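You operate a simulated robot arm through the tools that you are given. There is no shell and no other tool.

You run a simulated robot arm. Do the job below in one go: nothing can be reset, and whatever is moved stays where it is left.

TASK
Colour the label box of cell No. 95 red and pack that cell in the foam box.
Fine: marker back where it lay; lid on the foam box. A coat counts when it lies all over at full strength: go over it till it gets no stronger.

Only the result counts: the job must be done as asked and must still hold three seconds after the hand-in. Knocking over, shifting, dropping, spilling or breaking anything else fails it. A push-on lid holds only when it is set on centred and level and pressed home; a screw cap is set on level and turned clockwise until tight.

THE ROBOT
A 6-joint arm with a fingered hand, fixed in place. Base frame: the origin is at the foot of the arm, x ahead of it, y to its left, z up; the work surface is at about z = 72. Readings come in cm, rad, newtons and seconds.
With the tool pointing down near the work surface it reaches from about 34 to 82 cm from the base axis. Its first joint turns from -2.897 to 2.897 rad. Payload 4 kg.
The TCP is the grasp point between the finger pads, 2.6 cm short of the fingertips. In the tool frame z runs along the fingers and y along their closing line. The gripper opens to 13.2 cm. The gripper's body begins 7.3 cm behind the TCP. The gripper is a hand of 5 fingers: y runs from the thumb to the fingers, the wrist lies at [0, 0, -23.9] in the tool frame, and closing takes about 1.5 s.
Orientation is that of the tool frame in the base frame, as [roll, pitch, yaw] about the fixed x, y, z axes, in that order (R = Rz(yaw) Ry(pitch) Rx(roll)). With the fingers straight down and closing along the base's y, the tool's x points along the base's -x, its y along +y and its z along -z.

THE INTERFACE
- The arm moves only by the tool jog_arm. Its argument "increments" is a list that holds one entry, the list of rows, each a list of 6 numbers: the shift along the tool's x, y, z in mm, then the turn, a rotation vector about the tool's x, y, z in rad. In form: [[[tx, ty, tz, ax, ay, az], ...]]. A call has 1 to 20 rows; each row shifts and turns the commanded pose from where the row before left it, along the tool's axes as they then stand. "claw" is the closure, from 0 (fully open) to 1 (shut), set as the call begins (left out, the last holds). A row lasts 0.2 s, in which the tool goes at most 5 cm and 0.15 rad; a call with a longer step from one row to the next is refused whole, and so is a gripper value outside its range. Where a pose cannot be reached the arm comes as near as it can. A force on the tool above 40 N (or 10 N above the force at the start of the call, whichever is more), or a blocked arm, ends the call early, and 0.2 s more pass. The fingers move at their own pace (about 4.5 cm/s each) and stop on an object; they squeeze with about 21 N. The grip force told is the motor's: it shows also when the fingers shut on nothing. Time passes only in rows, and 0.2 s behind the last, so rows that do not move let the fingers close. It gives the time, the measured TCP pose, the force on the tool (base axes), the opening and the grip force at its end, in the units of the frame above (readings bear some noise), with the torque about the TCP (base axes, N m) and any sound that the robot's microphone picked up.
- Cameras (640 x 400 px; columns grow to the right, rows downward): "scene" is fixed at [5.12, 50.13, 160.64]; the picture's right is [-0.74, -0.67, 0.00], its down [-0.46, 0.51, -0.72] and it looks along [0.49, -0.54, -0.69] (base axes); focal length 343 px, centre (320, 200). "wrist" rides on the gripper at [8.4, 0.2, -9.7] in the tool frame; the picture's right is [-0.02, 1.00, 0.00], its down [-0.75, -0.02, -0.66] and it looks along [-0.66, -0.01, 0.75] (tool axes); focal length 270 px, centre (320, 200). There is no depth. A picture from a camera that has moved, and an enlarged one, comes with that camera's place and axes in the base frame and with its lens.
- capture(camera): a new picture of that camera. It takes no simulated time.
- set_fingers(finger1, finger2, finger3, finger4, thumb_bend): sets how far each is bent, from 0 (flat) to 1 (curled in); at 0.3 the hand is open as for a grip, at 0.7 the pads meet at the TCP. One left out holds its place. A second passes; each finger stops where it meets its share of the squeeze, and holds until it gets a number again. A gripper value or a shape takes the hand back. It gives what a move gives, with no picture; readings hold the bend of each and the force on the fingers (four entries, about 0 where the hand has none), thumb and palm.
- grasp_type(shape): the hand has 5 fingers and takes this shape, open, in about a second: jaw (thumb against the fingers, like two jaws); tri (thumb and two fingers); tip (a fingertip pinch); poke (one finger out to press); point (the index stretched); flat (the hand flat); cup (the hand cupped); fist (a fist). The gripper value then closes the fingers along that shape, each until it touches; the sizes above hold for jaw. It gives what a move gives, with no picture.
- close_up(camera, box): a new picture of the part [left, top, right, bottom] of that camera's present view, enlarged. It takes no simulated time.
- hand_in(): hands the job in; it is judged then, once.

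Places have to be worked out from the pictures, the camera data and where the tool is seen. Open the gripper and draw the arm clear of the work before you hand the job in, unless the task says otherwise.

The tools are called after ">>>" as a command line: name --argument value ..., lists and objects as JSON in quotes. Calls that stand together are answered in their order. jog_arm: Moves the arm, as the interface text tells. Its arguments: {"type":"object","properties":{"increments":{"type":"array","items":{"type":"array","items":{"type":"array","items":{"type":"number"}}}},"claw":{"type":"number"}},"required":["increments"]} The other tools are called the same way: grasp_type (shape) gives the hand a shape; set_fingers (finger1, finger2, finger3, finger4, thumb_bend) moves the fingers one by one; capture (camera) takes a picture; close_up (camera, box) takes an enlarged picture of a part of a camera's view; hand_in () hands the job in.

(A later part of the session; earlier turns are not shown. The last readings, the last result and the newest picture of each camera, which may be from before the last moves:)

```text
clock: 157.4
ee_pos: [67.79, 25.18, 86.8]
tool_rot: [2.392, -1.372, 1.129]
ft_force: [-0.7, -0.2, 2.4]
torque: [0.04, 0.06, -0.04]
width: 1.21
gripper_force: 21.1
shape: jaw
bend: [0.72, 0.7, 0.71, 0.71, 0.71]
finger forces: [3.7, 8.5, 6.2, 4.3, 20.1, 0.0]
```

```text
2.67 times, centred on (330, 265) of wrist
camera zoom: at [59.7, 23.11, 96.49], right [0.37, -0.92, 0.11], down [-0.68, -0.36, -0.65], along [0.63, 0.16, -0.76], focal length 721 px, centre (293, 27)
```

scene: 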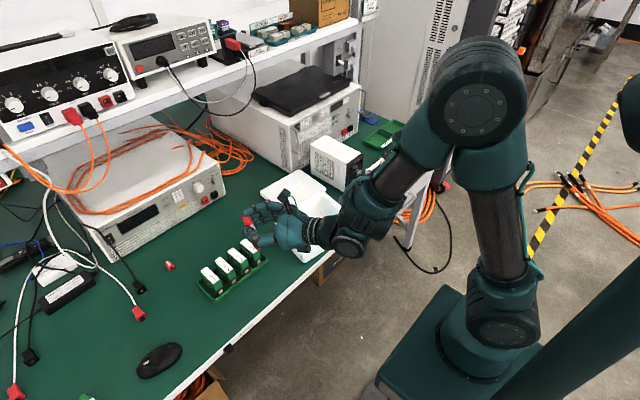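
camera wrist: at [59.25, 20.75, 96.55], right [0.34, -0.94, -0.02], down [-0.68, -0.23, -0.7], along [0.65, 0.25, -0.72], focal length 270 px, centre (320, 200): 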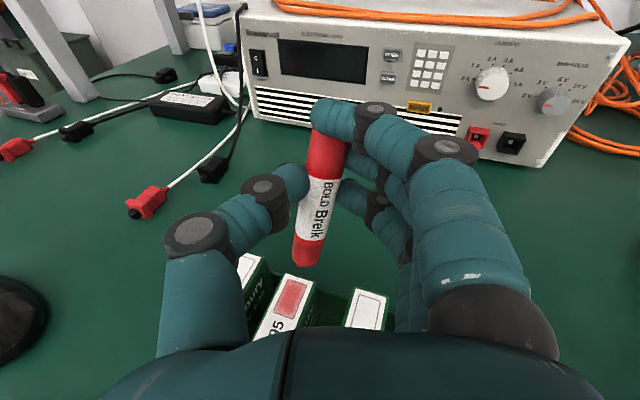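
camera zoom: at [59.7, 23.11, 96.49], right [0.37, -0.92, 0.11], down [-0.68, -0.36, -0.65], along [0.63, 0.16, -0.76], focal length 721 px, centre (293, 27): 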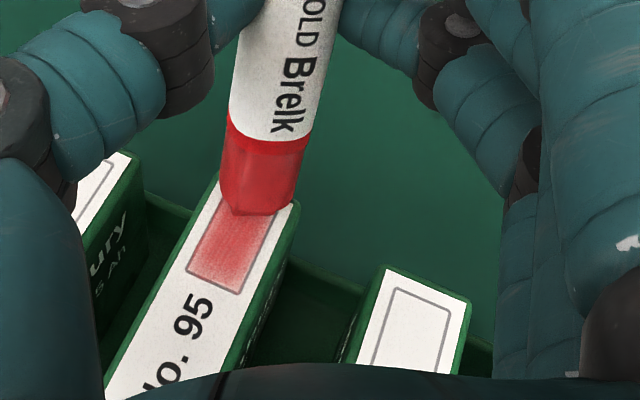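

The near end fills up. I keep going with further passes at other offsets and a touch more pressure.

>>> jog_arm --increments '[[[0.1, -0.93, 0.37, 0, 0, 0], [-0.313, -1.372, -3.389, 0, 0, 0], [-0.313, -1.372, -3.389, 0, 0, 0], [-0.313, -1.372, -3.389, 0, 0, 0], [-0.313, -1.372, -3.389, 0, 0, 0], [-0.313, -1.372, -3.389, 0, 0, 0], [-0.313, -1.372, -3.389, 0, 0, 0], [-0.313, -1.372, -3.389, 0, 0, 0], [-0.313, -1.372, -3.389, 0, 0, 0], [-0.313, -1.372, -3.389, 0, 0, 0], [0.313, 1.372, 3.389, 0, 0, 0], [0.313, 1.372, 3.389, 0, 0, 0], [0.313, 1.372, 3.389, 0, 0, 0], [0.313, 1.372, 3.389, 0, 0, 0], [0.313, 1.372, 3.389, 0, 0, 0], [0.313, 1.372, 3.389, 0, 0, 0], [0.313, 1.372, 3.389, 0, 0, 0], [0.313, 1.372, 3.389, 0, 0, 0], [0.313, 1.372, 3.389, 0, 0, 0]]]'

>>> jog_arm --increments '[[[0.358, -1.835, 0.71, 0, 0, 0], [-0.313, -1.372, -3.389, 0, 0, 0], [-0.313, -1.372, -3.389, 0, 0, 0], [-0.313, -1.372, -3.389, 0, 0, 0], [-0.313, -1.372, -3.389, 0, 0, 0], [-0.313, -1.372, -3.389, 0, 0, 0], [-0.313, -1.372, -3.389, 0, 0, 0], [-0.313, -1.372, -3.389, 0, 0, 0], [-0.313, -1.372, -3.389, 0, 0, 0], [-0.313, -1.372, -3.389, 0, 0, 0], [0.313, 1.372, 3.389, 0, 0, 0], [0.313, 1.372, 3.389, 0, 0, 0], [0.313, 1.372, 3.389, 0, 0, 0], [0.313, 1.372, 3.389, 0, 0, 0], [0.313, 1.372, 3.389, 0, 0, 0], [0.313, 1.372, 3.389, 0, 0, 0], [0.313, 1.372, 3.389, 0, 0, 0], [0.313, 1.372, 3.389, 0, 0, 0], [0.313, 1.372, 3.389, 0, 0, 0]]]'

>>> jog_arm --increments '[[[0.358, -1.835, 0.71, 0, 0, 0], [-0.313, -1.372, -3.389, 0, 0, 0], [-0.313, -1.372, -3.389, 0, 0, 0], [-0.313, -1.372, -3.389, 0, 0, 0], [-0.313, -1.372, -3.389, 0, 0, 0], [-0.313, -1.372, -3.389, 0, 0, 0], [-0.313, -1.372, -3.389, 0, 0, 0], [-0.313, -1.372, -3.389, 0, 0, 0], [-0.313, -1.372, -3.389, 0, 0, 0], [-0.313, -1.372, -3.389, 0, 0, 0], [0.313, 1.372, 3.389, 0, 0, 0], [0.313, 1.372, 3.389, 0, 0, 0], [0.313, 1.372, 3.389, 0, 0, 0], [0.313, 1.372, 3.389, 0, 0, 0], [0.313, 1.372, 3.389, 0, 0, 0], [0.313, 1.372, 3.389, 0, 0, 0], [0.313, 1.372, 3.389, 0, 0, 0], [0.313, 1.372, 3.389, 0, 0, 0], [0.313, 1.372, 3.389, 0, 0, 0]]]'

>>> close_up --camera "wrist" --box '[230, 190, 430, 340]'

```text
clock: 161.4
ee_pos: [67.67, 25.41, 86.86]
tool_rot: [2.394, -1.372, 1.127]
ft_force: [-1.5, 0.2, 1.2]
torque: [-0.02, 0.03, -0.03]
width: 1.18
gripper_force: 20.9
shape: jaw
bend: [0.72, 0.7, 0.71, 0.71, 0.71]
finger forces: [3.4, 8.0, 6.4, 4.8, 19.6, 0.0]
```

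```text
clock: 165.4
ee_pos: [67.67, 25.56, 86.87]
tool_rot: [2.392, -1.373, 1.127]
ft_force: [-0.9, 0.3, 1.7]
torque: [-0.04, 0.06, 0.02]
width: 1.16
gripper_force: 21.0
shape: jaw
bend: [0.72, 0.71, 0.71, 0.71, 0.71]
finger forces: [3.2, 8.3, 6.0, 4.8, 19.8, 0.0]
```

```text
clock: 169.4
ee_pos: [67.88, 25.67, 86.75]
tool_rot: [2.391, -1.372, 1.129]
ft_force: [-1.8, -0.4, 4.4]
torque: [0.02, 0.05, -0.02]
width: 1.19
gripper_force: 20.9
shape: jaw
bend: [0.72, 0.7, 0.71, 0.72, 0.71]
finger forces: [3.5, 8.5, 6.4, 4.6, 20.3, 0.0]
```

```text
2.67 times, centred on (330, 265) of wrist
camera zoom: at [59.71, 23.68, 96.49], right [0.37, -0.92, 0.11], down [-0.68, -0.36, -0.65], along [0.63, 0.16, -0.76], focal length 721 px, centre (293, 27)
```

zoom: 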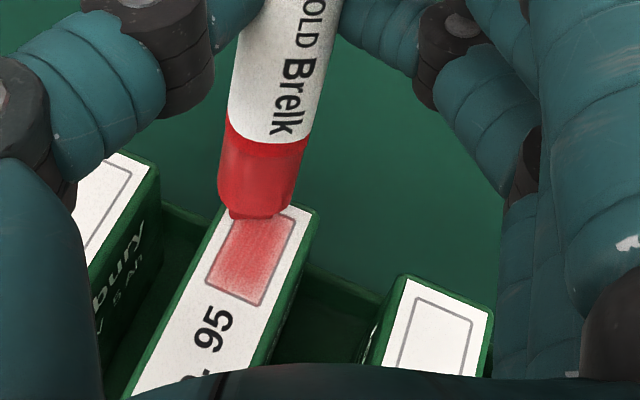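

I lift a little and move outward to judge the whole coat.

>>> jog_arm --increments '[[[9.8, 1.35, -1.45, 0, 0, 0], [1.3, 5.6, 13.85, 0, 0, 0], [1.3, 5.6, 13.85, 0, 0, 0], [0, 0, 0, 0, 0, 0], [0, 0, 0, 0, 0, 0]]]'

>>> close_up --camera "wrist" --box '[250, 250, 370, 340]'

>>> close_up --camera "scene" --box '[215, 245, 240, 265]'

```text
clock: 170.6
ee_pos: [70.74, 25.58, 87.93]
tool_rot: [2.394, -1.373, 1.127]
ft_force: [0.3, 0.7, 1.1]
torque: [-0.02, 0.0, 0.0]
width: 1.17
gripper_force: 20.6
shape: jaw
bend: [0.72, 0.7, 0.71, 0.71, 0.71]
finger forces: [2.6, 7.9, 6.7, 4.5, 19.1, 0.0]
```

```text
4.44 times, centred on (310, 295) of wrist
camera zoom: at [62.69, 23.58, 97.53], right [0.37, -0.92, 0.11], down [-0.68, -0.36, -0.64], along [0.63, 0.16, -0.76], focal length 1201 px, centre (364, -222)
```

zoom: 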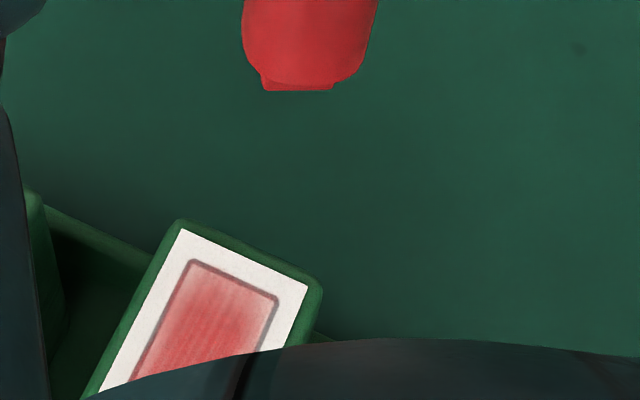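

```text
16.00 times, centred on (228, 255) of scene
camera zoom: at [5.12, 50.13, 160.64], right [-0.74, -0.67, 0.0], down [-0.46, 0.51, -0.72], along [0.49, -0.54, -0.69], focal length 5484 px, centre (1800, -680)
```

zoom: 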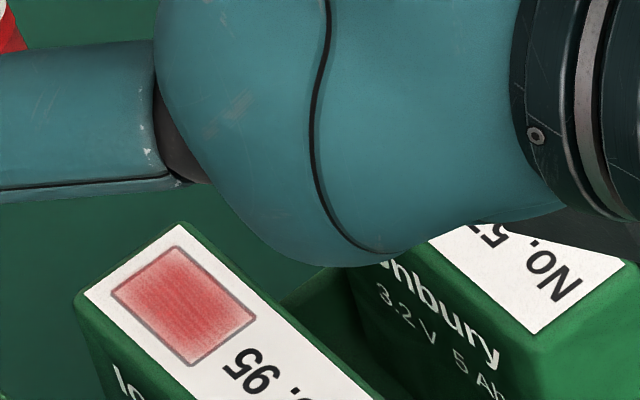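

Stronger again, with the far rim now the palest. I return, starting 4 mm further out, and do longer passes with offsets.

>>> jog_arm --increments '[[[-1.3, -5.6, -13.85, 0, 0, 0], [-0.94, -4.11, -10.16, 0, 0, 0], [-9.8, -1.35, 1.45, 0, 0, 0], [-0.427, -1.87, -4.62, 0, 0, 0], [-0.427, -1.87, -4.62, 0, 0, 0], [-0.427, -1.87, -4.62, 0, 0, 0], [-0.427, -1.87, -4.62, 0, 0, 0], [-0.427, -1.87, -4.62, 0, 0, 0], [-0.427, -1.87, -4.62, 0, 0, 0], [-0.427, -1.87, -4.62, 0, 0, 0], [-0.427, -1.87, -4.62, 0, 0, 0], [0.427, 1.87, 4.62, 0, 0, 0], [0.427, 1.87, 4.62, 0, 0, 0], [0.427, 1.87, 4.62, 0, 0, 0], [0.427, 1.87, 4.62, 0, 0, 0], [0.427, 1.87, 4.62, 0, 0, 0], [0.427, 1.87, 4.62, 0, 0, 0], [0.427, 1.87, 4.62, 0, 0, 0], [0.427, 1.87, 4.62, 0, 0, 0]]]'

>>> jog_arm --increments '[[[0.358, -1.835, 0.71, 0, 0, 0], [-0.427, -1.87, -4.62, 0, 0, 0], [-0.427, -1.87, -4.62, 0, 0, 0], [-0.427, -1.87, -4.62, 0, 0, 0], [-0.427, -1.87, -4.62, 0, 0, 0], [-0.427, -1.87, -4.62, 0, 0, 0], [-0.427, -1.87, -4.62, 0, 0, 0], [-0.427, -1.87, -4.62, 0, 0, 0], [-0.427, -1.87, -4.62, 0, 0, 0], [0.427, 1.87, 4.62, 0, 0, 0], [0.427, 1.87, 4.62, 0, 0, 0], [0.427, 1.87, 4.62, 0, 0, 0], [0.427, 1.87, 4.62, 0, 0, 0], [0.427, 1.87, 4.62, 0, 0, 0], [0.427, 1.87, 4.62, 0, 0, 0], [0.427, 1.87, 4.62, 0, 0, 0], [0.427, 1.87, 4.62, 0, 0, 0]]]'

>>> close_up --camera "wrist" --box '[230, 190, 430, 340]'

>>> jog_arm --increments '[[[-0.716, 3.67, -1.42, 0, 0, 0], [-0.427, -1.87, -4.62, 0, 0, 0], [-0.427, -1.87, -4.62, 0, 0, 0], [-0.427, -1.87, -4.62, 0, 0, 0], [-0.427, -1.87, -4.62, 0, 0, 0], [-0.427, -1.87, -4.62, 0, 0, 0], [-0.427, -1.87, -4.62, 0, 0, 0], [-0.427, -1.87, -4.62, 0, 0, 0], [-0.427, -1.87, -4.62, 0, 0, 0], [0.427, 1.87, 4.62, 0, 0, 0], [0.427, 1.87, 4.62, 0, 0, 0], [0.427, 1.87, 4.62, 0, 0, 0], [0.427, 1.87, 4.62, 0, 0, 0], [0.427, 1.87, 4.62, 0, 0, 0], [0.427, 1.87, 4.62, 0, 0, 0], [0.427, 1.87, 4.62, 0, 0, 0], [0.427, 1.87, 4.62, 0, 0, 0]]]'

>>> close_up --camera "wrist" --box '[230, 190, 430, 340]'

```text
clock: 174.6
ee_pos: [68.06, 25.74, 86.73]
tool_rot: [2.394, -1.371, 1.125]
ft_force: [-1.1, 0.0, 3.5]
torque: [0.0, 0.12, 0.03]
width: 1.2
gripper_force: 21.2
shape: jaw
bend: [0.72, 0.7, 0.71, 0.72, 0.71]
finger forces: [3.5, 8.8, 6.4, 4.3, 21.2, 0.0]
```

```text
clock: 178.2
ee_pos: [68.07, 25.95, 86.87]
tool_rot: [2.397, -1.372, 1.126]
ft_force: [-0.2, -0.4, 0.1]
torque: [0.0, 0.03, -0.01]
width: 1.19
gripper_force: 20.8
shape: jaw
bend: [0.72, 0.7, 0.71, 0.71, 0.71]
finger forces: [2.5, 7.9, 6.5, 4.7, 19.2, 0.0]
```

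```text
2.67 times, centred on (330, 265) of wrist
camera zoom: at [60.04, 23.85, 96.55], right [0.37, -0.92, 0.11], down [-0.68, -0.36, -0.64], along [0.63, 0.16, -0.76], focal length 721 px, centre (293, 27)
```

zoom: 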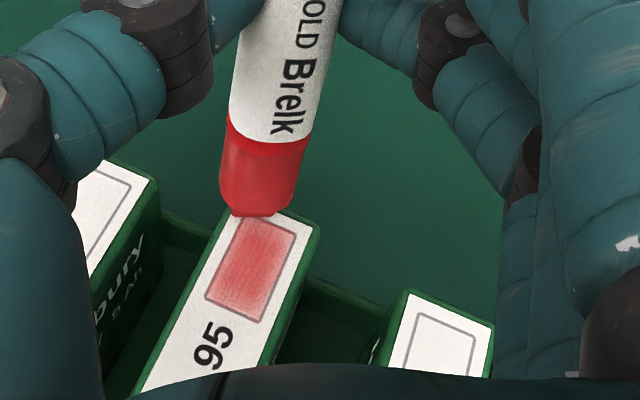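

```text
clock: 181.8
ee_pos: [68.23, 25.58, 86.85]
tool_rot: [2.394, -1.371, 1.126]
ft_force: [-0.6, -0.2, 1.8]
torque: [-0.02, 0.04, 0.03]
width: 1.17
gripper_force: 20.8
shape: jaw
bend: [0.72, 0.7, 0.71, 0.72, 0.71]
finger forces: [2.9, 8.1, 6.6, 4.7, 19.8, 0.0]
```

```text
2.67 times, centred on (330, 265) of wrist
camera zoom: at [60.11, 23.45, 96.52], right [0.38, -0.92, 0.11], down [-0.68, -0.36, -0.64], along [0.63, 0.16, -0.76], focal length 721 px, centre (293, 27)
```

zoom: 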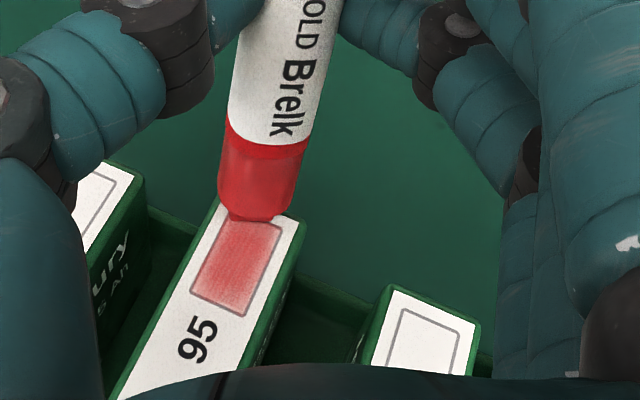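

Quite even now. I go on with more cycles to reach full strength, with small offsets.

>>> jog_arm --increments '[[[0.26, -1.85, 0.71, 0, 0, 0], [-0.427, -1.87, -4.62, 0, 0, 0], [-0.427, -1.87, -4.62, 0, 0, 0], [-0.427, -1.87, -4.62, 0, 0, 0], [-0.427, -1.87, -4.62, 0, 0, 0], [-0.427, -1.87, -4.62, 0, 0, 0], [-0.427, -1.87, -4.62, 0, 0, 0], [-0.427, -1.87, -4.62, 0, 0, 0], [-0.427, -1.87, -4.62, 0, 0, 0], [0.427, 1.87, 4.62, 0, 0, 0], [0.427, 1.87, 4.62, 0, 0, 0], [0.427, 1.87, 4.62, 0, 0, 0], [0.427, 1.87, 4.62, 0, 0, 0], [0.427, 1.87, 4.62, 0, 0, 0], [0.427, 1.87, 4.62, 0, 0, 0], [0.427, 1.87, 4.62, 0, 0, 0], [0.427, 1.87, 4.62, 0, 0, 0]]]'

>>> jog_arm --increments '[[[-0.179, 0.918, -0.355, 0, 0, 0], [-0.427, -1.87, -4.62, 0, 0, 0], [-0.427, -1.87, -4.62, 0, 0, 0], [-0.427, -1.87, -4.62, 0, 0, 0], [-0.427, -1.87, -4.62, 0, 0, 0], [-0.427, -1.87, -4.62, 0, 0, 0], [-0.427, -1.87, -4.62, 0, 0, 0], [-0.427, -1.87, -4.62, 0, 0, 0], [-0.427, -1.87, -4.62, 0, 0, 0], [0.427, 1.87, 4.62, 0, 0, 0], [0.427, 1.87, 4.62, 0, 0, 0], [0.427, 1.87, 4.62, 0, 0, 0], [0.427, 1.87, 4.62, 0, 0, 0], [0.427, 1.87, 4.62, 0, 0, 0], [0.427, 1.87, 4.62, 0, 0, 0], [0.427, 1.87, 4.62, 0, 0, 0], [0.427, 1.87, 4.62, 0, 0, 0]]]'

>>> jog_arm --increments '[[[-0.358, 1.835, -0.71, 0, 0, 0], [-0.427, -1.87, -4.62, 0, 0, 0], [-0.427, -1.87, -4.62, 0, 0, 0], [-0.427, -1.87, -4.62, 0, 0, 0], [-0.427, -1.87, -4.62, 0, 0, 0], [-0.427, -1.87, -4.62, 0, 0, 0], [-0.427, -1.87, -4.62, 0, 0, 0], [-0.427, -1.87, -4.62, 0, 0, 0], [-0.427, -1.87, -4.62, 0, 0, 0], [0.427, 1.87, 4.62, 0, 0, 0], [0.427, 1.87, 4.62, 0, 0, 0], [0.427, 1.87, 4.62, 0, 0, 0], [0.427, 1.87, 4.62, 0, 0, 0], [0.427, 1.87, 4.62, 0, 0, 0], [0.427, 1.87, 4.62, 0, 0, 0], [0.427, 1.87, 4.62, 0, 0, 0], [0.427, 1.87, 4.62, 0, 0, 0]]]'

>>> close_up --camera "wrist" --box '[230, 190, 430, 340]'

```text
clock: 185.4
ee_pos: [68.13, 25.67, 86.72]
tool_rot: [2.395, -1.371, 1.128]
ft_force: [-1.2, 0.2, 4.4]
torque: [0.01, 0.09, 0.0]
width: 1.19
gripper_force: 21.1
shape: jaw
bend: [0.72, 0.7, 0.71, 0.72, 0.71]
finger forces: [3.1, 8.2, 6.8, 4.5, 20.6, 0.0]
```

```text
clock: 189.0
ee_pos: [68.13, 25.57, 86.83]
tool_rot: [2.392, -1.372, 1.128]
ft_force: [-0.8, 0.2, 1.2]
torque: [-0.01, 0.07, -0.01]
width: 1.2
gripper_force: 20.6
shape: jaw
bend: [0.72, 0.7, 0.71, 0.71, 0.71]
finger forces: [2.6, 8.1, 6.7, 4.4, 19.8, 0.0]
```

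```text
clock: 192.6
ee_pos: [68.09, 25.33, 86.79]
tool_rot: [2.394, -1.371, 1.127]
ft_force: [0.3, 0.2, 1.5]
torque: [-0.01, 0.03, 0.0]
width: 1.19
gripper_force: 20.5
shape: jaw
bend: [0.72, 0.7, 0.71, 0.71, 0.71]
finger forces: [2.2, 8.4, 6.3, 4.7, 19.6, 0.1]
```

```text
2.67 times, centred on (330, 265) of wrist
camera zoom: at [60.0, 23.33, 96.53], right [0.38, -0.92, 0.11], down [-0.68, -0.36, -0.64], along [0.63, 0.16, -0.76], focal length 721 px, centre (293, 27)
```

zoom: 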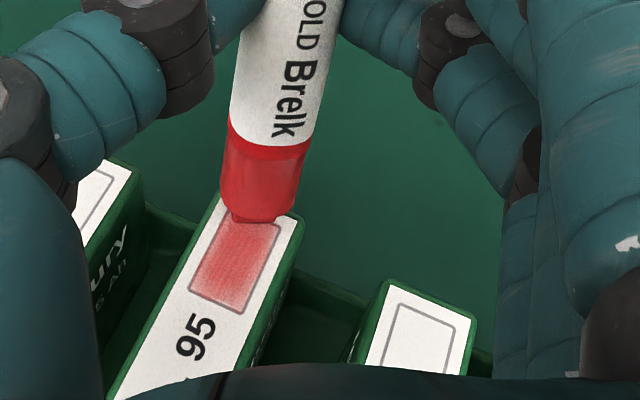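

I lift and move outward again for a clear look from the scene camera.

>>> jog_arm --increments '[[[9.8, 1.35, -1.45, 0, 0, 0], [1.3, 5.6, 13.85, 0, 0, 0], [1.3, 5.6, 13.85, 0, 0, 0], [0, 0, 0, 0, 0, 0], [0, 0, 0, 0, 0, 0]]]'

>>> close_up --camera "scene" --box '[220, 250, 235, 262]'

>>> close_up --camera "wrist" --box '[250, 270, 330, 330]'

```text
clock: 193.8
ee_pos: [71.08, 25.43, 87.84]
tool_rot: [2.394, -1.37, 1.127]
ft_force: [-0.7, -0.4, -0.2]
torque: [0.01, 0.02, 0.02]
width: 1.17
gripper_force: 20.4
shape: jaw
bend: [0.72, 0.7, 0.71, 0.71, 0.71]
finger forces: [2.1, 8.1, 6.4, 4.7, 19.2, 0.0]
```

```text
16.00 times, centred on (228, 256) of scene
camera zoom: at [5.12, 50.13, 160.64], right [-0.74, -0.67, 0.0], down [-0.46, 0.51, -0.72], along [0.49, -0.54, -0.69], focal length 5484 px, centre (1800, -696)
```

zoom: 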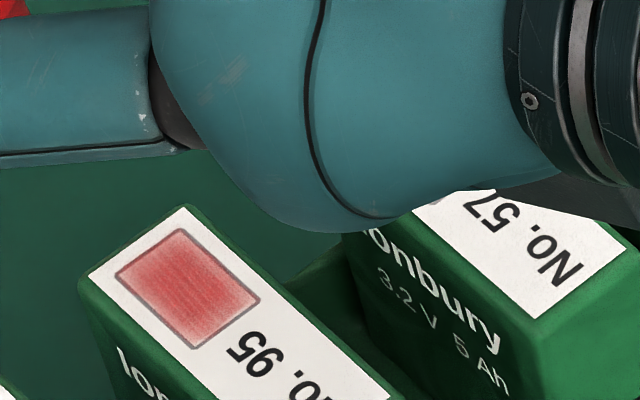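

```text
6.67 times, centred on (290, 300) of wrist
camera zoom: at [63.11, 23.38, 97.46], right [0.37, -0.92, 0.11], down [-0.68, -0.36, -0.64], along [0.63, 0.16, -0.76], focal length 1802 px, centre (520, -467)
```

zoom: 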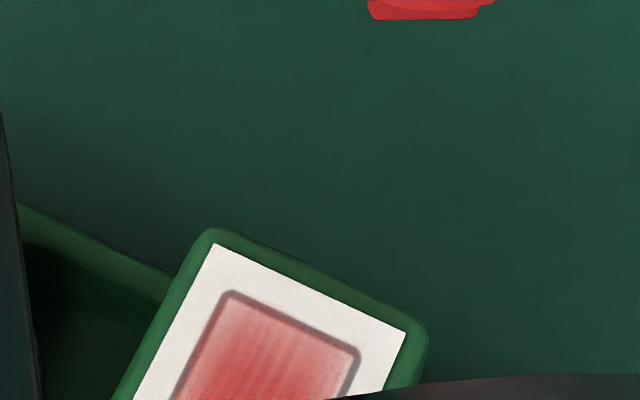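

The coat is nearly even; the -y and far rims are slightly paler. I return and make more passes with offsets toward -y (2 to 4 mm), then the other side.

>>> jog_arm --increments '[[[-1.3, -5.6, -13.85, 0, 0, 0], [-1.66, -3.77, -15.3, 0, 0, 0], [-9.85, -1.35, 1.45, 0, 0, 0], [-0.427, -1.87, -4.62, 0, 0, 0], [-0.427, -1.87, -4.62, 0, 0, 0], [-0.427, -1.87, -4.62, 0, 0, 0], [-0.427, -1.87, -4.62, 0, 0, 0], [-0.427, -1.87, -4.62, 0, 0, 0], [-0.427, -1.87, -4.62, 0, 0, 0], [-0.427, -1.87, -4.62, 0, 0, 0], [-0.427, -1.87, -4.62, 0, 0, 0], [0.427, 1.87, 4.62, 0, 0, 0], [0.427, 1.87, 4.62, 0, 0, 0], [0.427, 1.87, 4.62, 0, 0, 0], [0.427, 1.87, 4.62, 0, 0, 0], [0.427, 1.87, 4.62, 0, 0, 0], [0.427, 1.87, 4.62, 0, 0, 0], [0.427, 1.87, 4.62, 0, 0, 0], [0.427, 1.87, 4.62, 0, 0, 0]]]'

>>> close_up --camera "wrist" --box '[230, 190, 430, 340]'

>>> jog_arm --increments '[[[-0.358, 1.835, -0.71, 0, 0, 0], [-0.427, -1.87, -4.62, 0, 0, 0], [-0.427, -1.87, -4.62, 0, 0, 0], [-0.427, -1.87, -4.62, 0, 0, 0], [-0.427, -1.87, -4.62, 0, 0, 0], [-0.427, -1.87, -4.62, 0, 0, 0], [-0.427, -1.87, -4.62, 0, 0, 0], [-0.427, -1.87, -4.62, 0, 0, 0], [-0.427, -1.87, -4.62, 0, 0, 0], [0.427, 1.87, 4.62, 0, 0, 0], [0.427, 1.87, 4.62, 0, 0, 0], [0.427, 1.87, 4.62, 0, 0, 0], [0.427, 1.87, 4.62, 0, 0, 0], [0.427, 1.87, 4.62, 0, 0, 0], [0.427, 1.87, 4.62, 0, 0, 0], [0.427, 1.87, 4.62, 0, 0, 0], [0.427, 1.87, 4.62, 0, 0, 0]]]'

>>> close_up --camera "wrist" --box '[230, 190, 430, 340]'

```text
clock: 197.8
ee_pos: [68.0, 25.16, 86.83]
tool_rot: [2.395, -1.373, 1.126]
ft_force: [-0.3, -0.2, 2.2]
torque: [0.0, 0.06, 0.04]
width: 1.2
gripper_force: 20.8
shape: jaw
bend: [0.72, 0.7, 0.71, 0.72, 0.71]
finger forces: [2.4, 8.2, 6.8, 4.7, 20.1, 0.1]
```

```text
2.67 times, centred on (330, 265) of wrist
camera zoom: at [59.94, 23.12, 96.49], right [0.37, -0.92, 0.11], down [-0.68, -0.36, -0.64], along [0.63, 0.16, -0.76], focal length 721 px, centre (293, 27)
```

zoom: 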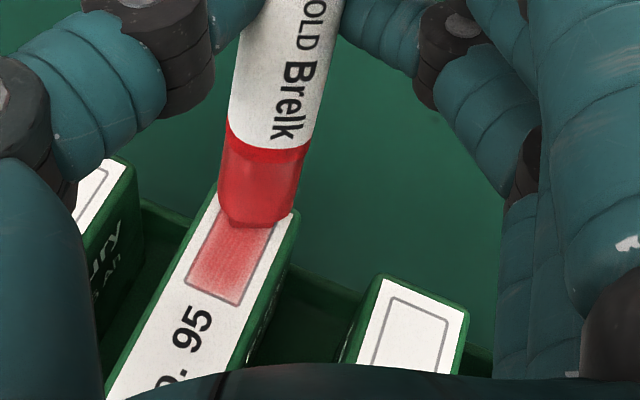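

```text
clock: 201.4
ee_pos: [67.93, 24.96, 86.85]
tool_rot: [2.394, -1.372, 1.128]
ft_force: [-0.3, -1.0, 0.2]
torque: [0.01, -0.01, 0.01]
width: 1.18
gripper_force: 21.3
shape: jaw
bend: [0.72, 0.7, 0.71, 0.71, 0.71]
finger forces: [2.0, 7.8, 6.9, 4.7, 19.5, 0.1]
```

```text
2.67 times, centred on (330, 265) of wrist
camera zoom: at [59.93, 22.91, 96.52], right [0.37, -0.92, 0.11], down [-0.68, -0.36, -0.64], along [0.63, 0.16, -0.76], focal length 721 px, centre (293, 27)
```

zoom: 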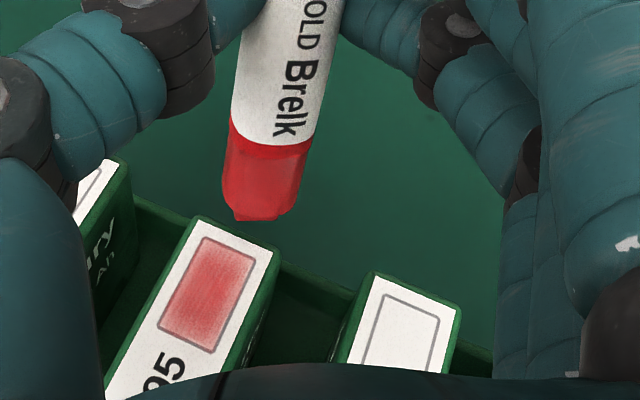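

The cell has slid toward -x this time and the nib now stands past its far end. I lift 1 cm before doing anything else, and look.

>>> jog_arm --increments '[[[9.8, 1.35, -1.45, 0, 0, 0], [0, 0, 0, 0, 0, 0], [0, 0, 0, 0, 0, 0]]]'

>>> close_up --camera "scene" --box '[195, 230, 275, 300]'

>>> close_up --camera "wrist" --box '[230, 190, 430, 340]'

```text
clock: 202.2
ee_pos: [67.92, 24.88, 87.81]
tool_rot: [2.398, -1.373, 1.125]
ft_force: [0.9, 0.0, -0.5]
torque: [0.0, 0.01, 0.01]
width: 1.21
gripper_force: 20.9
shape: jaw
bend: [0.72, 0.7, 0.71, 0.71, 0.71]
finger forces: [2.1, 7.8, 6.9, 4.7, 19.5, 0.0]
```

```text
5.71 times, centred on (235, 265) of scene
camera zoom: at [5.12, 50.13, 160.64], right [-0.74, -0.67, 0.0], down [-0.46, 0.51, -0.72], along [0.49, -0.54, -0.69], focal length 1959 px, centre (806, -171)
```

zoom: 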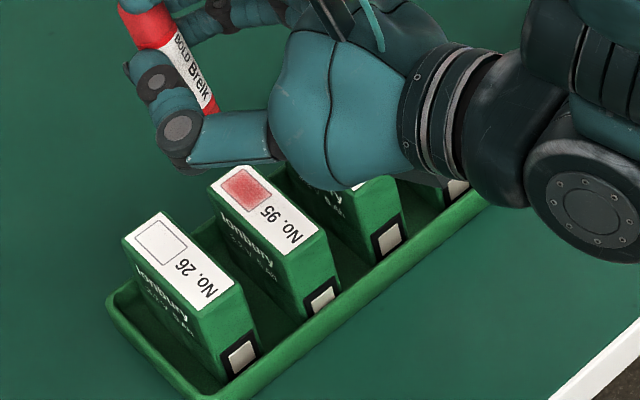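

```text
2.67 times, centred on (330, 265) of wrist
camera zoom: at [59.94, 22.87, 97.48], right [0.37, -0.92, 0.11], down [-0.68, -0.36, -0.64], along [0.63, 0.16, -0.76], focal length 721 px, centre (293, 27)
```

zoom: 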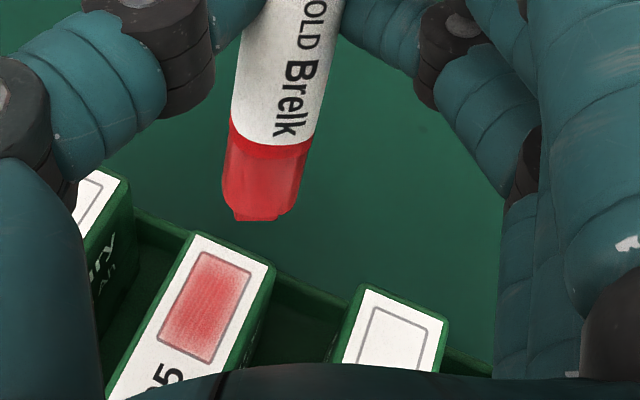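

The cell stands upright against the tray's near side; the coat is deep in the middle. I now make inward strokes only (the tray wall holds the cell), lifting on the way back, with different sideways offsets.

>>> jog_arm --increments '[[[-0.39, -8.53, -10.58, 0, 0, 0], [-9.8, -1.35, 1.45, 0, 0, 0], [-0.341, -1.496, -3.694, 0, 0, 0], [-0.341, -1.496, -3.694, 0, 0, 0], [-0.341, -1.496, -3.694, 0, 0, 0], [-0.341, -1.496, -3.694, 0, 0, 0], [-0.341, -1.496, -3.694, 0, 0, 0], [-0.341, -1.496, -3.694, 0, 0, 0], [-0.341, -1.496, -3.694, 0, 0, 0], [0, 0, 0, 0, 0, 0]]]'

>>> close_up --camera "wrist" --box '[230, 190, 430, 340]'

>>> close_up --camera "scene" --box '[190, 225, 280, 305]'

```text
clock: 204.4
ee_pos: [63.89, 25.32, 86.81]
tool_rot: [2.398, -1.373, 1.124]
ft_force: [0.6, -0.4, 0.6]
torque: [0.0, -0.05, -0.01]
width: 1.19
gripper_force: 20.9
shape: jaw
bend: [0.72, 0.7, 0.71, 0.71, 0.71]
finger forces: [2.4, 7.9, 6.5, 4.4, 18.9, 0.0]
```

```text
2.67 times, centred on (330, 265) of wrist
camera zoom: at [55.91, 23.3, 96.54], right [0.38, -0.92, 0.11], down [-0.68, -0.36, -0.64], along [0.63, 0.16, -0.76], focal length 721 px, centre (293, 27)
```

zoom: 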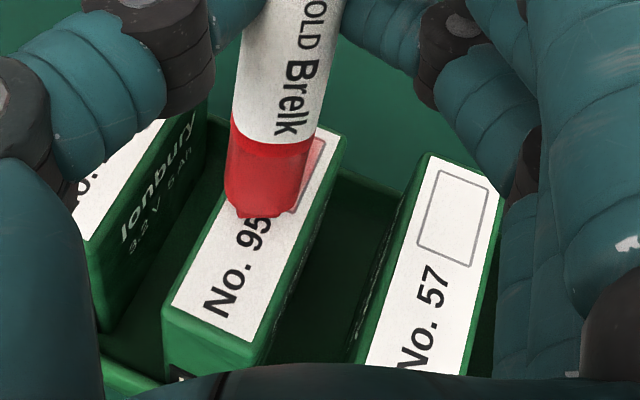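

```text
5.00 times, centred on (235, 265) of scene
camera zoom: at [5.12, 50.13, 160.64], right [-0.74, -0.67, 0.0], down [-0.46, 0.51, -0.72], along [0.49, -0.54, -0.69], focal length 1714 px, centre (745, -125)
```

zoom: 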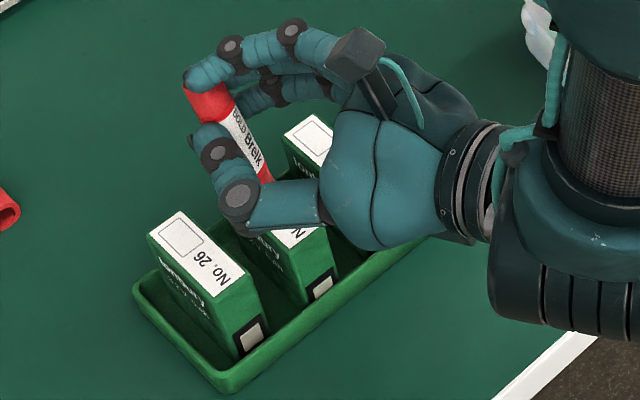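

Tray and neighbours have not moved, and the force is light. I continue with inward strokes, 3 mm further to -y, twice.

>>> jog_arm --increments '[[[2.94, 0.41, -0.44, 0, 0, 0], [1.85, 13.22, 24.79, 0, 0, 0], [-3.04, -0.42, 0.45, 0, 0, 0], [-0.341, -1.496, -3.694, 0, 0, 0], [-0.341, -1.496, -3.694, 0, 0, 0], [-0.341, -1.496, -3.694, 0, 0, 0], [-0.341, -1.496, -3.694, 0, 0, 0], [-0.341, -1.496, -3.694, 0, 0, 0], [-0.341, -1.496, -3.694, 0, 0, 0], [-0.341, -1.496, -3.694, 0, 0, 0], [2.94, 0.41, -0.44, 0, 0, 0], [2.03, 12.3, 25.15, 0, 0, 0], [-2.94, -0.41, 0.44, 0, 0, 0], [-0.341, -1.496, -3.694, 0, 0, 0], [-0.341, -1.496, -3.694, 0, 0, 0], [-0.341, -1.496, -3.694, 0, 0, 0], [-0.341, -1.496, -3.694, 0, 0, 0], [-0.341, -1.496, -3.694, 0, 0, 0], [-0.341, -1.496, -3.694, 0, 0, 0], [-0.341, -1.496, -3.694, 0, 0, 0]]]'

>>> close_up --camera "wrist" --box '[230, 190, 430, 340]'

>>> jog_arm --increments '[[[2.94, 0.41, -0.44, 0, 0, 0], [2.03, 12.3, 25.15, 0, 0, 0], [0, 0, 0, 0, 0, 0]]]'

>>> close_up --camera "wrist" --box '[230, 190, 430, 340]'

```text
clock: 208.6
ee_pos: [63.77, 24.84, 87.01]
tool_rot: [2.4, -1.372, 1.122]
ft_force: [0.7, 0.2, -0.5]
torque: [0.0, -0.01, -0.02]
width: 1.17
gripper_force: 20.4
shape: jaw
bend: [0.72, 0.71, 0.71, 0.71, 0.71]
finger forces: [1.3, 8.1, 6.1, 4.3, 18.7, 0.1]
```

```text
2.67 times, centred on (330, 265) of wrist
camera zoom: at [55.86, 22.8, 96.62], right [0.38, -0.92, 0.11], down [-0.68, -0.36, -0.64], along [0.63, 0.16, -0.76], focal length 721 px, centre (293, 27)
```

zoom: 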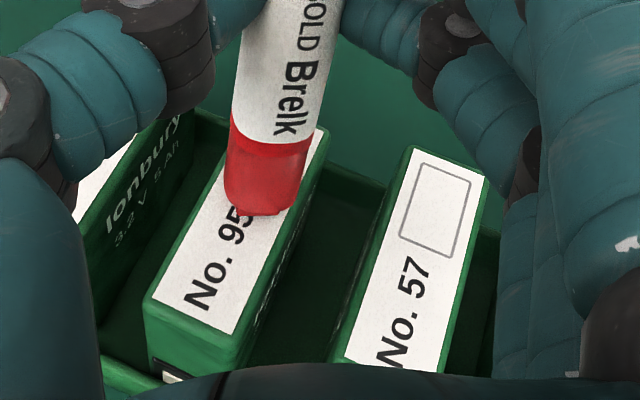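

```text
clock: 209.4
ee_pos: [66.79, 24.79, 87.08]
tool_rot: [2.393, -1.371, 1.129]
ft_force: [-0.7, -0.7, 0.1]
torque: [-0.03, -0.03, 0.0]
width: 1.16
gripper_force: 20.7
shape: jaw
bend: [0.72, 0.71, 0.71, 0.71, 0.71]
finger forces: [0.9, 8.0, 5.8, 4.4, 18.5, 0.0]
```

```text
2.67 times, centred on (330, 265) of wrist
camera zoom: at [58.71, 22.67, 96.81], right [0.37, -0.92, 0.11], down [-0.68, -0.36, -0.64], along [0.63, 0.16, -0.76], focal length 721 px, centre (293, 27)
```

zoom: 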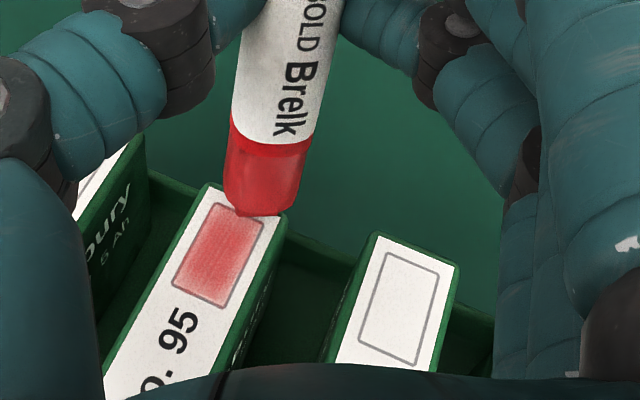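

The strokes may have been too light (force near zero). I press 0.25 mm more and do two more inward strokes at this and a 1.5 mm shifted offset.

>>> jog_arm --increments '[[[-3.19, -0.44, 0.47, 0, 0, 0], [-0.341, -1.496, -3.694, 0, 0, 0], [-0.341, -1.496, -3.694, 0, 0, 0], [-0.341, -1.496, -3.694, 0, 0, 0], [-0.341, -1.496, -3.694, 0, 0, 0], [0, 0, 0, 0, 0, 0]]]'

>>> close_up --camera "wrist" --box '[230, 190, 430, 340]'

>>> jog_arm --increments '[[[-0.341, -1.496, -3.694, 0, 0, 0], [-0.341, -1.496, -3.694, 0, 0, 0], [-0.341, -1.496, -3.694, 0, 0, 0], [2.94, 0.41, -0.44, 0, 0, 0], [2.66, 9.09, 26.39, 0, 0, 0], [-2.94, -0.41, 0.44, 0, 0, 0], [-0.341, -1.496, -3.694, 0, 0, 0], [-0.341, -1.496, -3.694, 0, 0, 0], [-0.341, -1.496, -3.694, 0, 0, 0], [-0.341, -1.496, -3.694, 0, 0, 0], [-0.341, -1.496, -3.694, 0, 0, 0], [-0.341, -1.496, -3.694, 0, 0, 0], [-0.341, -1.496, -3.694, 0, 0, 0], [2.94, 0.41, -0.44, 0, 0, 0], [2.66, 9.09, 26.39, 0, 0, 0], [0, 0, 0, 0, 0, 0]]]'

>>> close_up --camera "wrist" --box '[230, 190, 430, 340]'

```text
clock: 210.8
ee_pos: [65.26, 24.71, 86.92]
tool_rot: [2.39, -1.371, 1.13]
ft_force: [3.6, 0.0, 6.5]
torque: [0.02, -0.42, -0.02]
width: 1.16
gripper_force: 21.3
shape: jaw
bend: [0.73, 0.71, 0.71, 0.7, 0.71]
finger forces: [1.4, 7.5, 6.1, 5.1, 16.9, 0.0]
```

```text
2.67 times, centred on (330, 265) of wrist
camera zoom: at [57.12, 22.66, 96.57], right [0.38, -0.92, 0.11], down [-0.68, -0.36, -0.65], along [0.63, 0.16, -0.76], focal length 721 px, centre (293, 27)
```

zoom: 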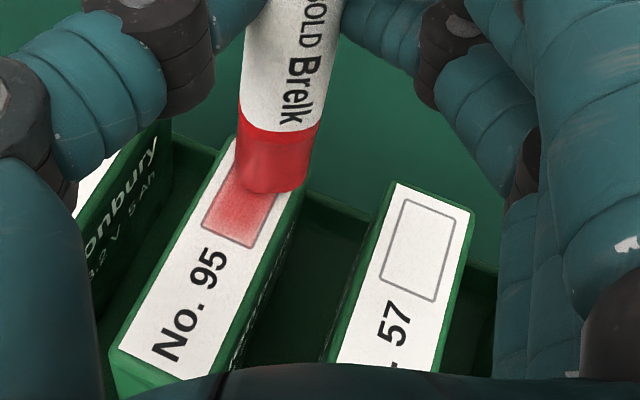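

```text
clock: 214.2
ee_pos: [66.7, 24.94, 87.1]
tool_rot: [2.396, -1.373, 1.124]
ft_force: [-0.6, -0.6, -0.1]
torque: [-0.02, 0.04, -0.04]
width: 1.17
gripper_force: 21.1
shape: jaw
bend: [0.72, 0.71, 0.71, 0.71, 0.71]
finger forces: [0.7, 8.4, 5.7, 5.1, 19.3, 0.0]
```

```text
2.67 times, centred on (330, 265) of wrist
camera zoom: at [58.61, 22.9, 96.83], right [0.38, -0.92, 0.11], down [-0.68, -0.36, -0.64], along [0.63, 0.16, -0.76], focal length 721 px, centre (293, 27)
```

zoom: 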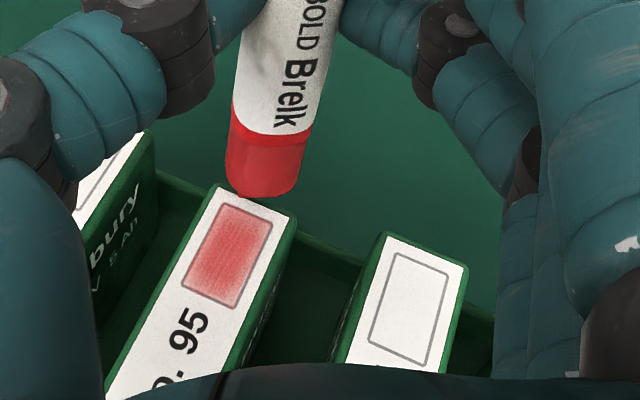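

The marker has swung a few mm in the grip (nib now further out), which only shifts the range. I continue inward strokes 36 mm long, a bit lighter, and step sideways toward +y.

>>> jog_arm --increments '[[[-2.84, -0.39, 0.42, 0, 0, 0], [-0.341, -1.496, -3.694, 0, 0, 0], [-0.341, -1.496, -3.694, 0, 0, 0], [-0.341, -1.496, -3.694, 0, 0, 0], [-0.341, -1.496, -3.694, 0, 0, 0], [0, 0, 0, 0, 0, 0]]]'

>>> close_up --camera "wrist" --box '[230, 190, 430, 340]'

>>> jog_arm --increments '[[[-0.341, -1.496, -3.694, 0, 0, 0], [-0.341, -1.496, -3.694, 0, 0, 0], [-0.341, -1.496, -3.694, 0, 0, 0], [-0.341, -1.496, -3.694, 0, 0, 0], [0, 0, 0, 0, 0, 0]]]'

>>> close_up --camera "wrist" --box '[230, 190, 430, 340]'

```text
clock: 215.6
ee_pos: [65.04, 24.98, 86.92]
tool_rot: [2.395, -1.373, 1.125]
ft_force: [0.5, -1.0, 2.4]
torque: [-0.05, -0.11, 0.0]
width: 1.16
gripper_force: 21.2
shape: jaw
bend: [0.73, 0.71, 0.71, 0.71, 0.71]
finger forces: [0.9, 7.8, 6.1, 5.0, 18.5, 0.0]
```

```text
2.67 times, centred on (330, 265) of wrist
camera zoom: at [57.08, 22.94, 96.63], right [0.38, -0.92, 0.11], down [-0.68, -0.36, -0.64], along [0.63, 0.16, -0.76], focal length 721 px, centre (293, 27)
```

zoom: 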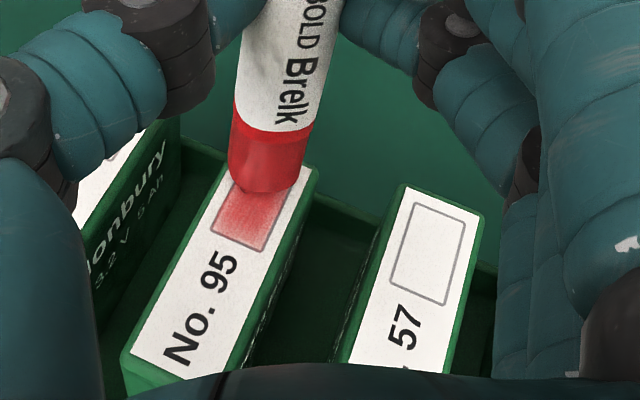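

```text
clock: 216.8
ee_pos: [63.48, 25.0, 87.0]
tool_rot: [2.398, -1.372, 1.124]
ft_force: [-0.1, -0.6, 2.3]
torque: [0.01, -0.13, 0.05]
width: 1.2
gripper_force: 21.0
shape: jaw
bend: [0.73, 0.71, 0.71, 0.71, 0.71]
finger forces: [0.7, 8.2, 5.8, 4.8, 18.5, 0.0]
```

```text
2.67 times, centred on (330, 265) of wrist
camera zoom: at [55.48, 22.96, 96.64], right [0.38, -0.92, 0.11], down [-0.68, -0.36, -0.64], along [0.63, 0.16, -0.76], focal length 721 px, centre (293, 27)
```

zoom: 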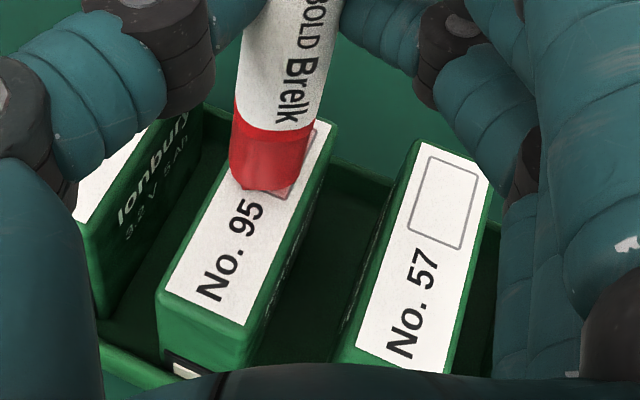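

Good light contact (2.3 N). I finish the stroke, sweep all the way out, and back in at shifted offsets.

>>> jog_arm --increments '[[[-0.341, -1.496, -3.694, 0, 0, 0], [-0.341, -1.496, -3.694, 0, 0, 0], [-0.179, 0.918, -0.355, 0, 0, 0], [0.341, 1.496, 3.694, 0, 0, 0], [0.341, 1.496, 3.694, 0, 0, 0], [0.341, 1.496, 3.694, 0, 0, 0], [0.341, 1.496, 3.694, 0, 0, 0], [0.341, 1.496, 3.694, 0, 0, 0], [0.341, 1.496, 3.694, 0, 0, 0], [0.341, 1.496, 3.694, 0, 0, 0], [0.341, 1.496, 3.694, 0, 0, 0], [0.341, 1.496, 3.694, 0, 0, 0], [0, 0, 0, 0, 0, 0]]]'

>>> close_up --camera "wrist" --box '[230, 190, 430, 340]'

```text
clock: 219.6
ee_pos: [66.33, 24.85, 86.98]
tool_rot: [2.39, -1.373, 1.132]
ft_force: [-1.7, -0.3, 9.1]
torque: [0.02, -0.02, 0.01]
width: 1.18
gripper_force: 21.1
shape: jaw
bend: [0.72, 0.71, 0.71, 0.72, 0.71]
finger forces: [1.2, 8.0, 5.7, 5.0, 20.0, 0.0]
```

```text
2.67 times, centred on (330, 265) of wrist
camera zoom: at [58.29, 22.87, 96.65], right [0.37, -0.92, 0.11], down [-0.68, -0.36, -0.65], along [0.63, 0.16, -0.75], focal length 721 px, centre (293, 27)
```

zoom: 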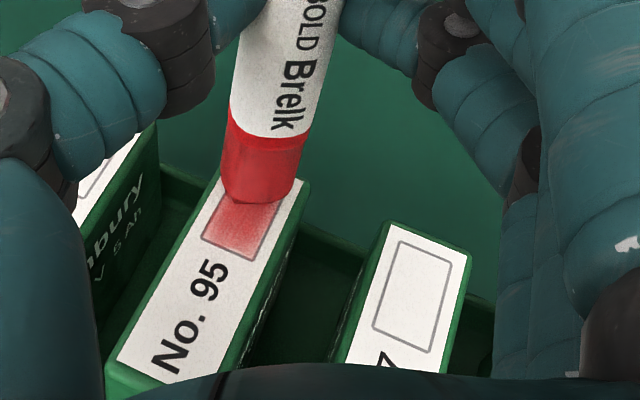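

The outward sweep presses harder now (9 N), so I lift 0.25 mm, finish outward, and sweep back inward and out again.

>>> jog_arm --increments '[[[0.25, 0.03, -0.04, 0, 0, 0], [0.341, 1.496, 3.694, 0, 0, 0], [0.341, 1.496, 3.694, 0, 0, 0], [0.341, 1.496, 3.694, 0, 0, 0], [-0.179, 0.918, -0.355, 0, 0, 0], [-0.427, -1.87, -4.62, 0, 0, 0], [-0.427, -1.87, -4.62, 0, 0, 0], [-0.427, -1.87, -4.62, 0, 0, 0], [-0.427, -1.87, -4.62, 0, 0, 0], [-0.427, -1.87, -4.62, 0, 0, 0], [-0.427, -1.87, -4.62, 0, 0, 0], [-0.427, -1.87, -4.62, 0, 0, 0], [-0.427, -1.87, -4.62, 0, 0, 0], [0, 0, 0, 0, 0, 0]]]'

>>> close_up --camera "wrist" --box '[230, 190, 430, 340]'

>>> jog_arm --increments '[[[0.358, -1.835, 0.71, 0, 0, 0], [0.427, 1.87, 4.62, 0, 0, 0], [0.427, 1.87, 4.62, 0, 0, 0], [0.427, 1.87, 4.62, 0, 0, 0], [0.427, 1.87, 4.62, 0, 0, 0], [0.427, 1.87, 4.62, 0, 0, 0], [0.427, 1.87, 4.62, 0, 0, 0], [0.427, 1.87, 4.62, 0, 0, 0], [0.427, 1.87, 4.62, 0, 0, 0], [0, 0, 0, 0, 0, 0]]]'

>>> close_up --camera "wrist" --box '[230, 190, 430, 340]'

```text
clock: 222.6
ee_pos: [63.55, 24.91, 86.97]
tool_rot: [2.399, -1.368, 1.125]
ft_force: [2.8, -0.4, 4.6]
torque: [-0.02, -0.22, 0.0]
width: 1.15
gripper_force: 21.2
shape: jaw
bend: [0.73, 0.71, 0.71, 0.71, 0.71]
finger forces: [0.8, 8.0, 5.9, 4.9, 17.5, 0.0]
```

```text
2.67 times, centred on (330, 265) of wrist
camera zoom: at [55.52, 22.83, 96.63], right [0.38, -0.92, 0.11], down [-0.68, -0.36, -0.64], along [0.63, 0.16, -0.76], focal length 721 px, centre (293, 27)
```

zoom: 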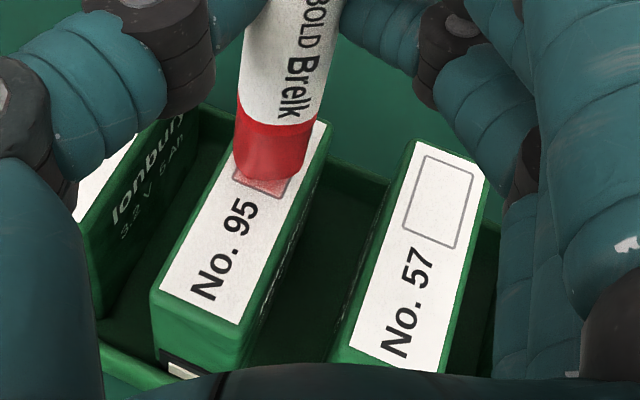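

```text
clock: 224.8
ee_pos: [67.59, 24.92, 86.92]
tool_rot: [2.398, -1.371, 1.126]
ft_force: [0.3, -0.1, 0.1]
torque: [0.0, 0.01, 0.03]
width: 1.15
gripper_force: 21.3
shape: jaw
bend: [0.72, 0.7, 0.71, 0.71, 0.71]
finger forces: [0.6, 7.6, 6.2, 5.1, 18.9, 0.0]
```

```text
2.67 times, centred on (330, 265) of wrist
camera zoom: at [59.52, 22.93, 96.62], right [0.37, -0.92, 0.11], down [-0.68, -0.36, -0.64], along [0.63, 0.16, -0.76], focal length 721 px, centre (293, 27)
```

zoom: 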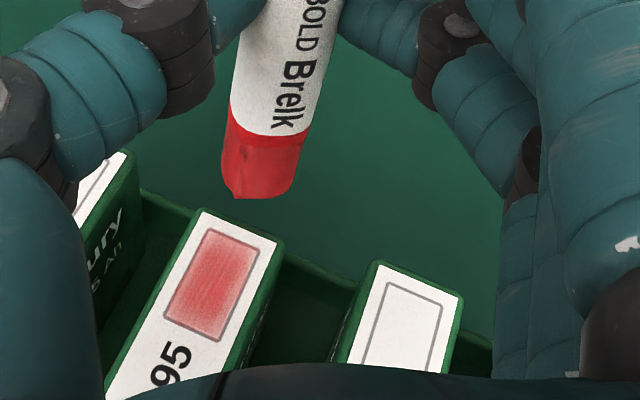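

The nib ran off the far end this time; I lift, reposition over the far edge with a 5 mm offset to +y, and make an inward edge stroke there.

>>> jog_arm --increments '[[[4.9, 0.68, -0.73, 0, 0, 0], [-0.29, -9.82, -11.15, 0, 0, 0], [-4.9, -0.68, 0.73, 0, 0, 0], [-0.35, -1.533, -3.786, 0, 0, 0], [-0.35, -1.533, -3.786, 0, 0, 0], [-0.35, -1.533, -3.786, 0, 0, 0], [-0.35, -1.533, -3.786, 0, 0, 0], [0, 0, 0, 0, 0, 0]]]'

>>> close_up --camera "wrist" --box '[230, 190, 430, 340]'

>>> jog_arm --increments '[[[-0.35, -1.533, -3.786, 0, 0, 0], [-0.35, -1.533, -3.786, 0, 0, 0], [-0.35, -1.533, -3.786, 0, 0, 0], [-0.35, -1.533, -3.786, 0, 0, 0], [0, 0, 0, 0, 0, 0]]]'

>>> close_up --camera "wrist" --box '[230, 190, 430, 340]'

```text
clock: 226.6
ee_pos: [64.38, 25.42, 86.93]
tool_rot: [2.393, -1.371, 1.131]
ft_force: [2.3, -0.2, 7.5]
torque: [0.01, -0.23, 0.01]
width: 1.17
gripper_force: 20.4
shape: jaw
bend: [0.73, 0.71, 0.71, 0.71, 0.71]
finger forces: [1.0, 8.1, 5.9, 4.7, 18.5, 0.1]
```

```text
2.67 times, centred on (330, 265) of wrist
camera zoom: at [56.45, 23.32, 96.62], right [0.38, -0.92, 0.11], down [-0.68, -0.36, -0.65], along [0.63, 0.17, -0.76], focal length 721 px, centre (293, 27)
```

zoom: 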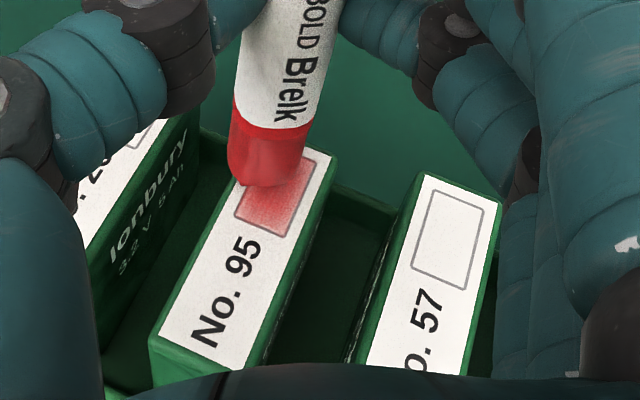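

```text
clock: 227.8
ee_pos: [62.73, 25.47, 87.02]
tool_rot: [2.399, -1.37, 1.124]
ft_force: [0.5, 0.2, -0.3]
torque: [-0.01, -0.01, 0.0]
width: 1.17
gripper_force: 21.1
shape: jaw
bend: [0.72, 0.71, 0.71, 0.71, 0.71]
finger forces: [0.6, 8.4, 5.4, 4.7, 18.7, 0.1]
```

```text
2.67 times, centred on (330, 265) of wrist
camera zoom: at [54.8, 23.41, 96.68], right [0.38, -0.92, 0.11], down [-0.68, -0.36, -0.64], along [0.63, 0.16, -0.76], focal length 721 px, centre (293, 27)
```

zoom: 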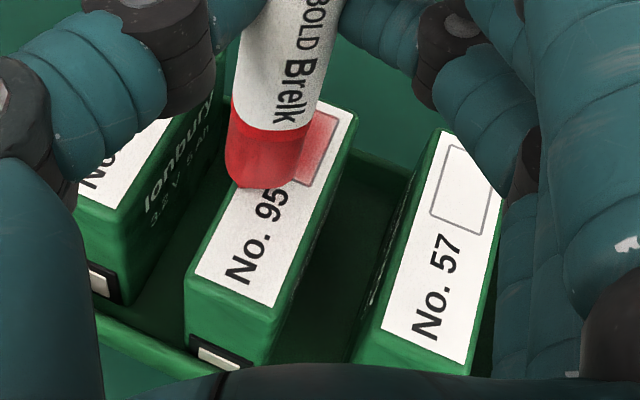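

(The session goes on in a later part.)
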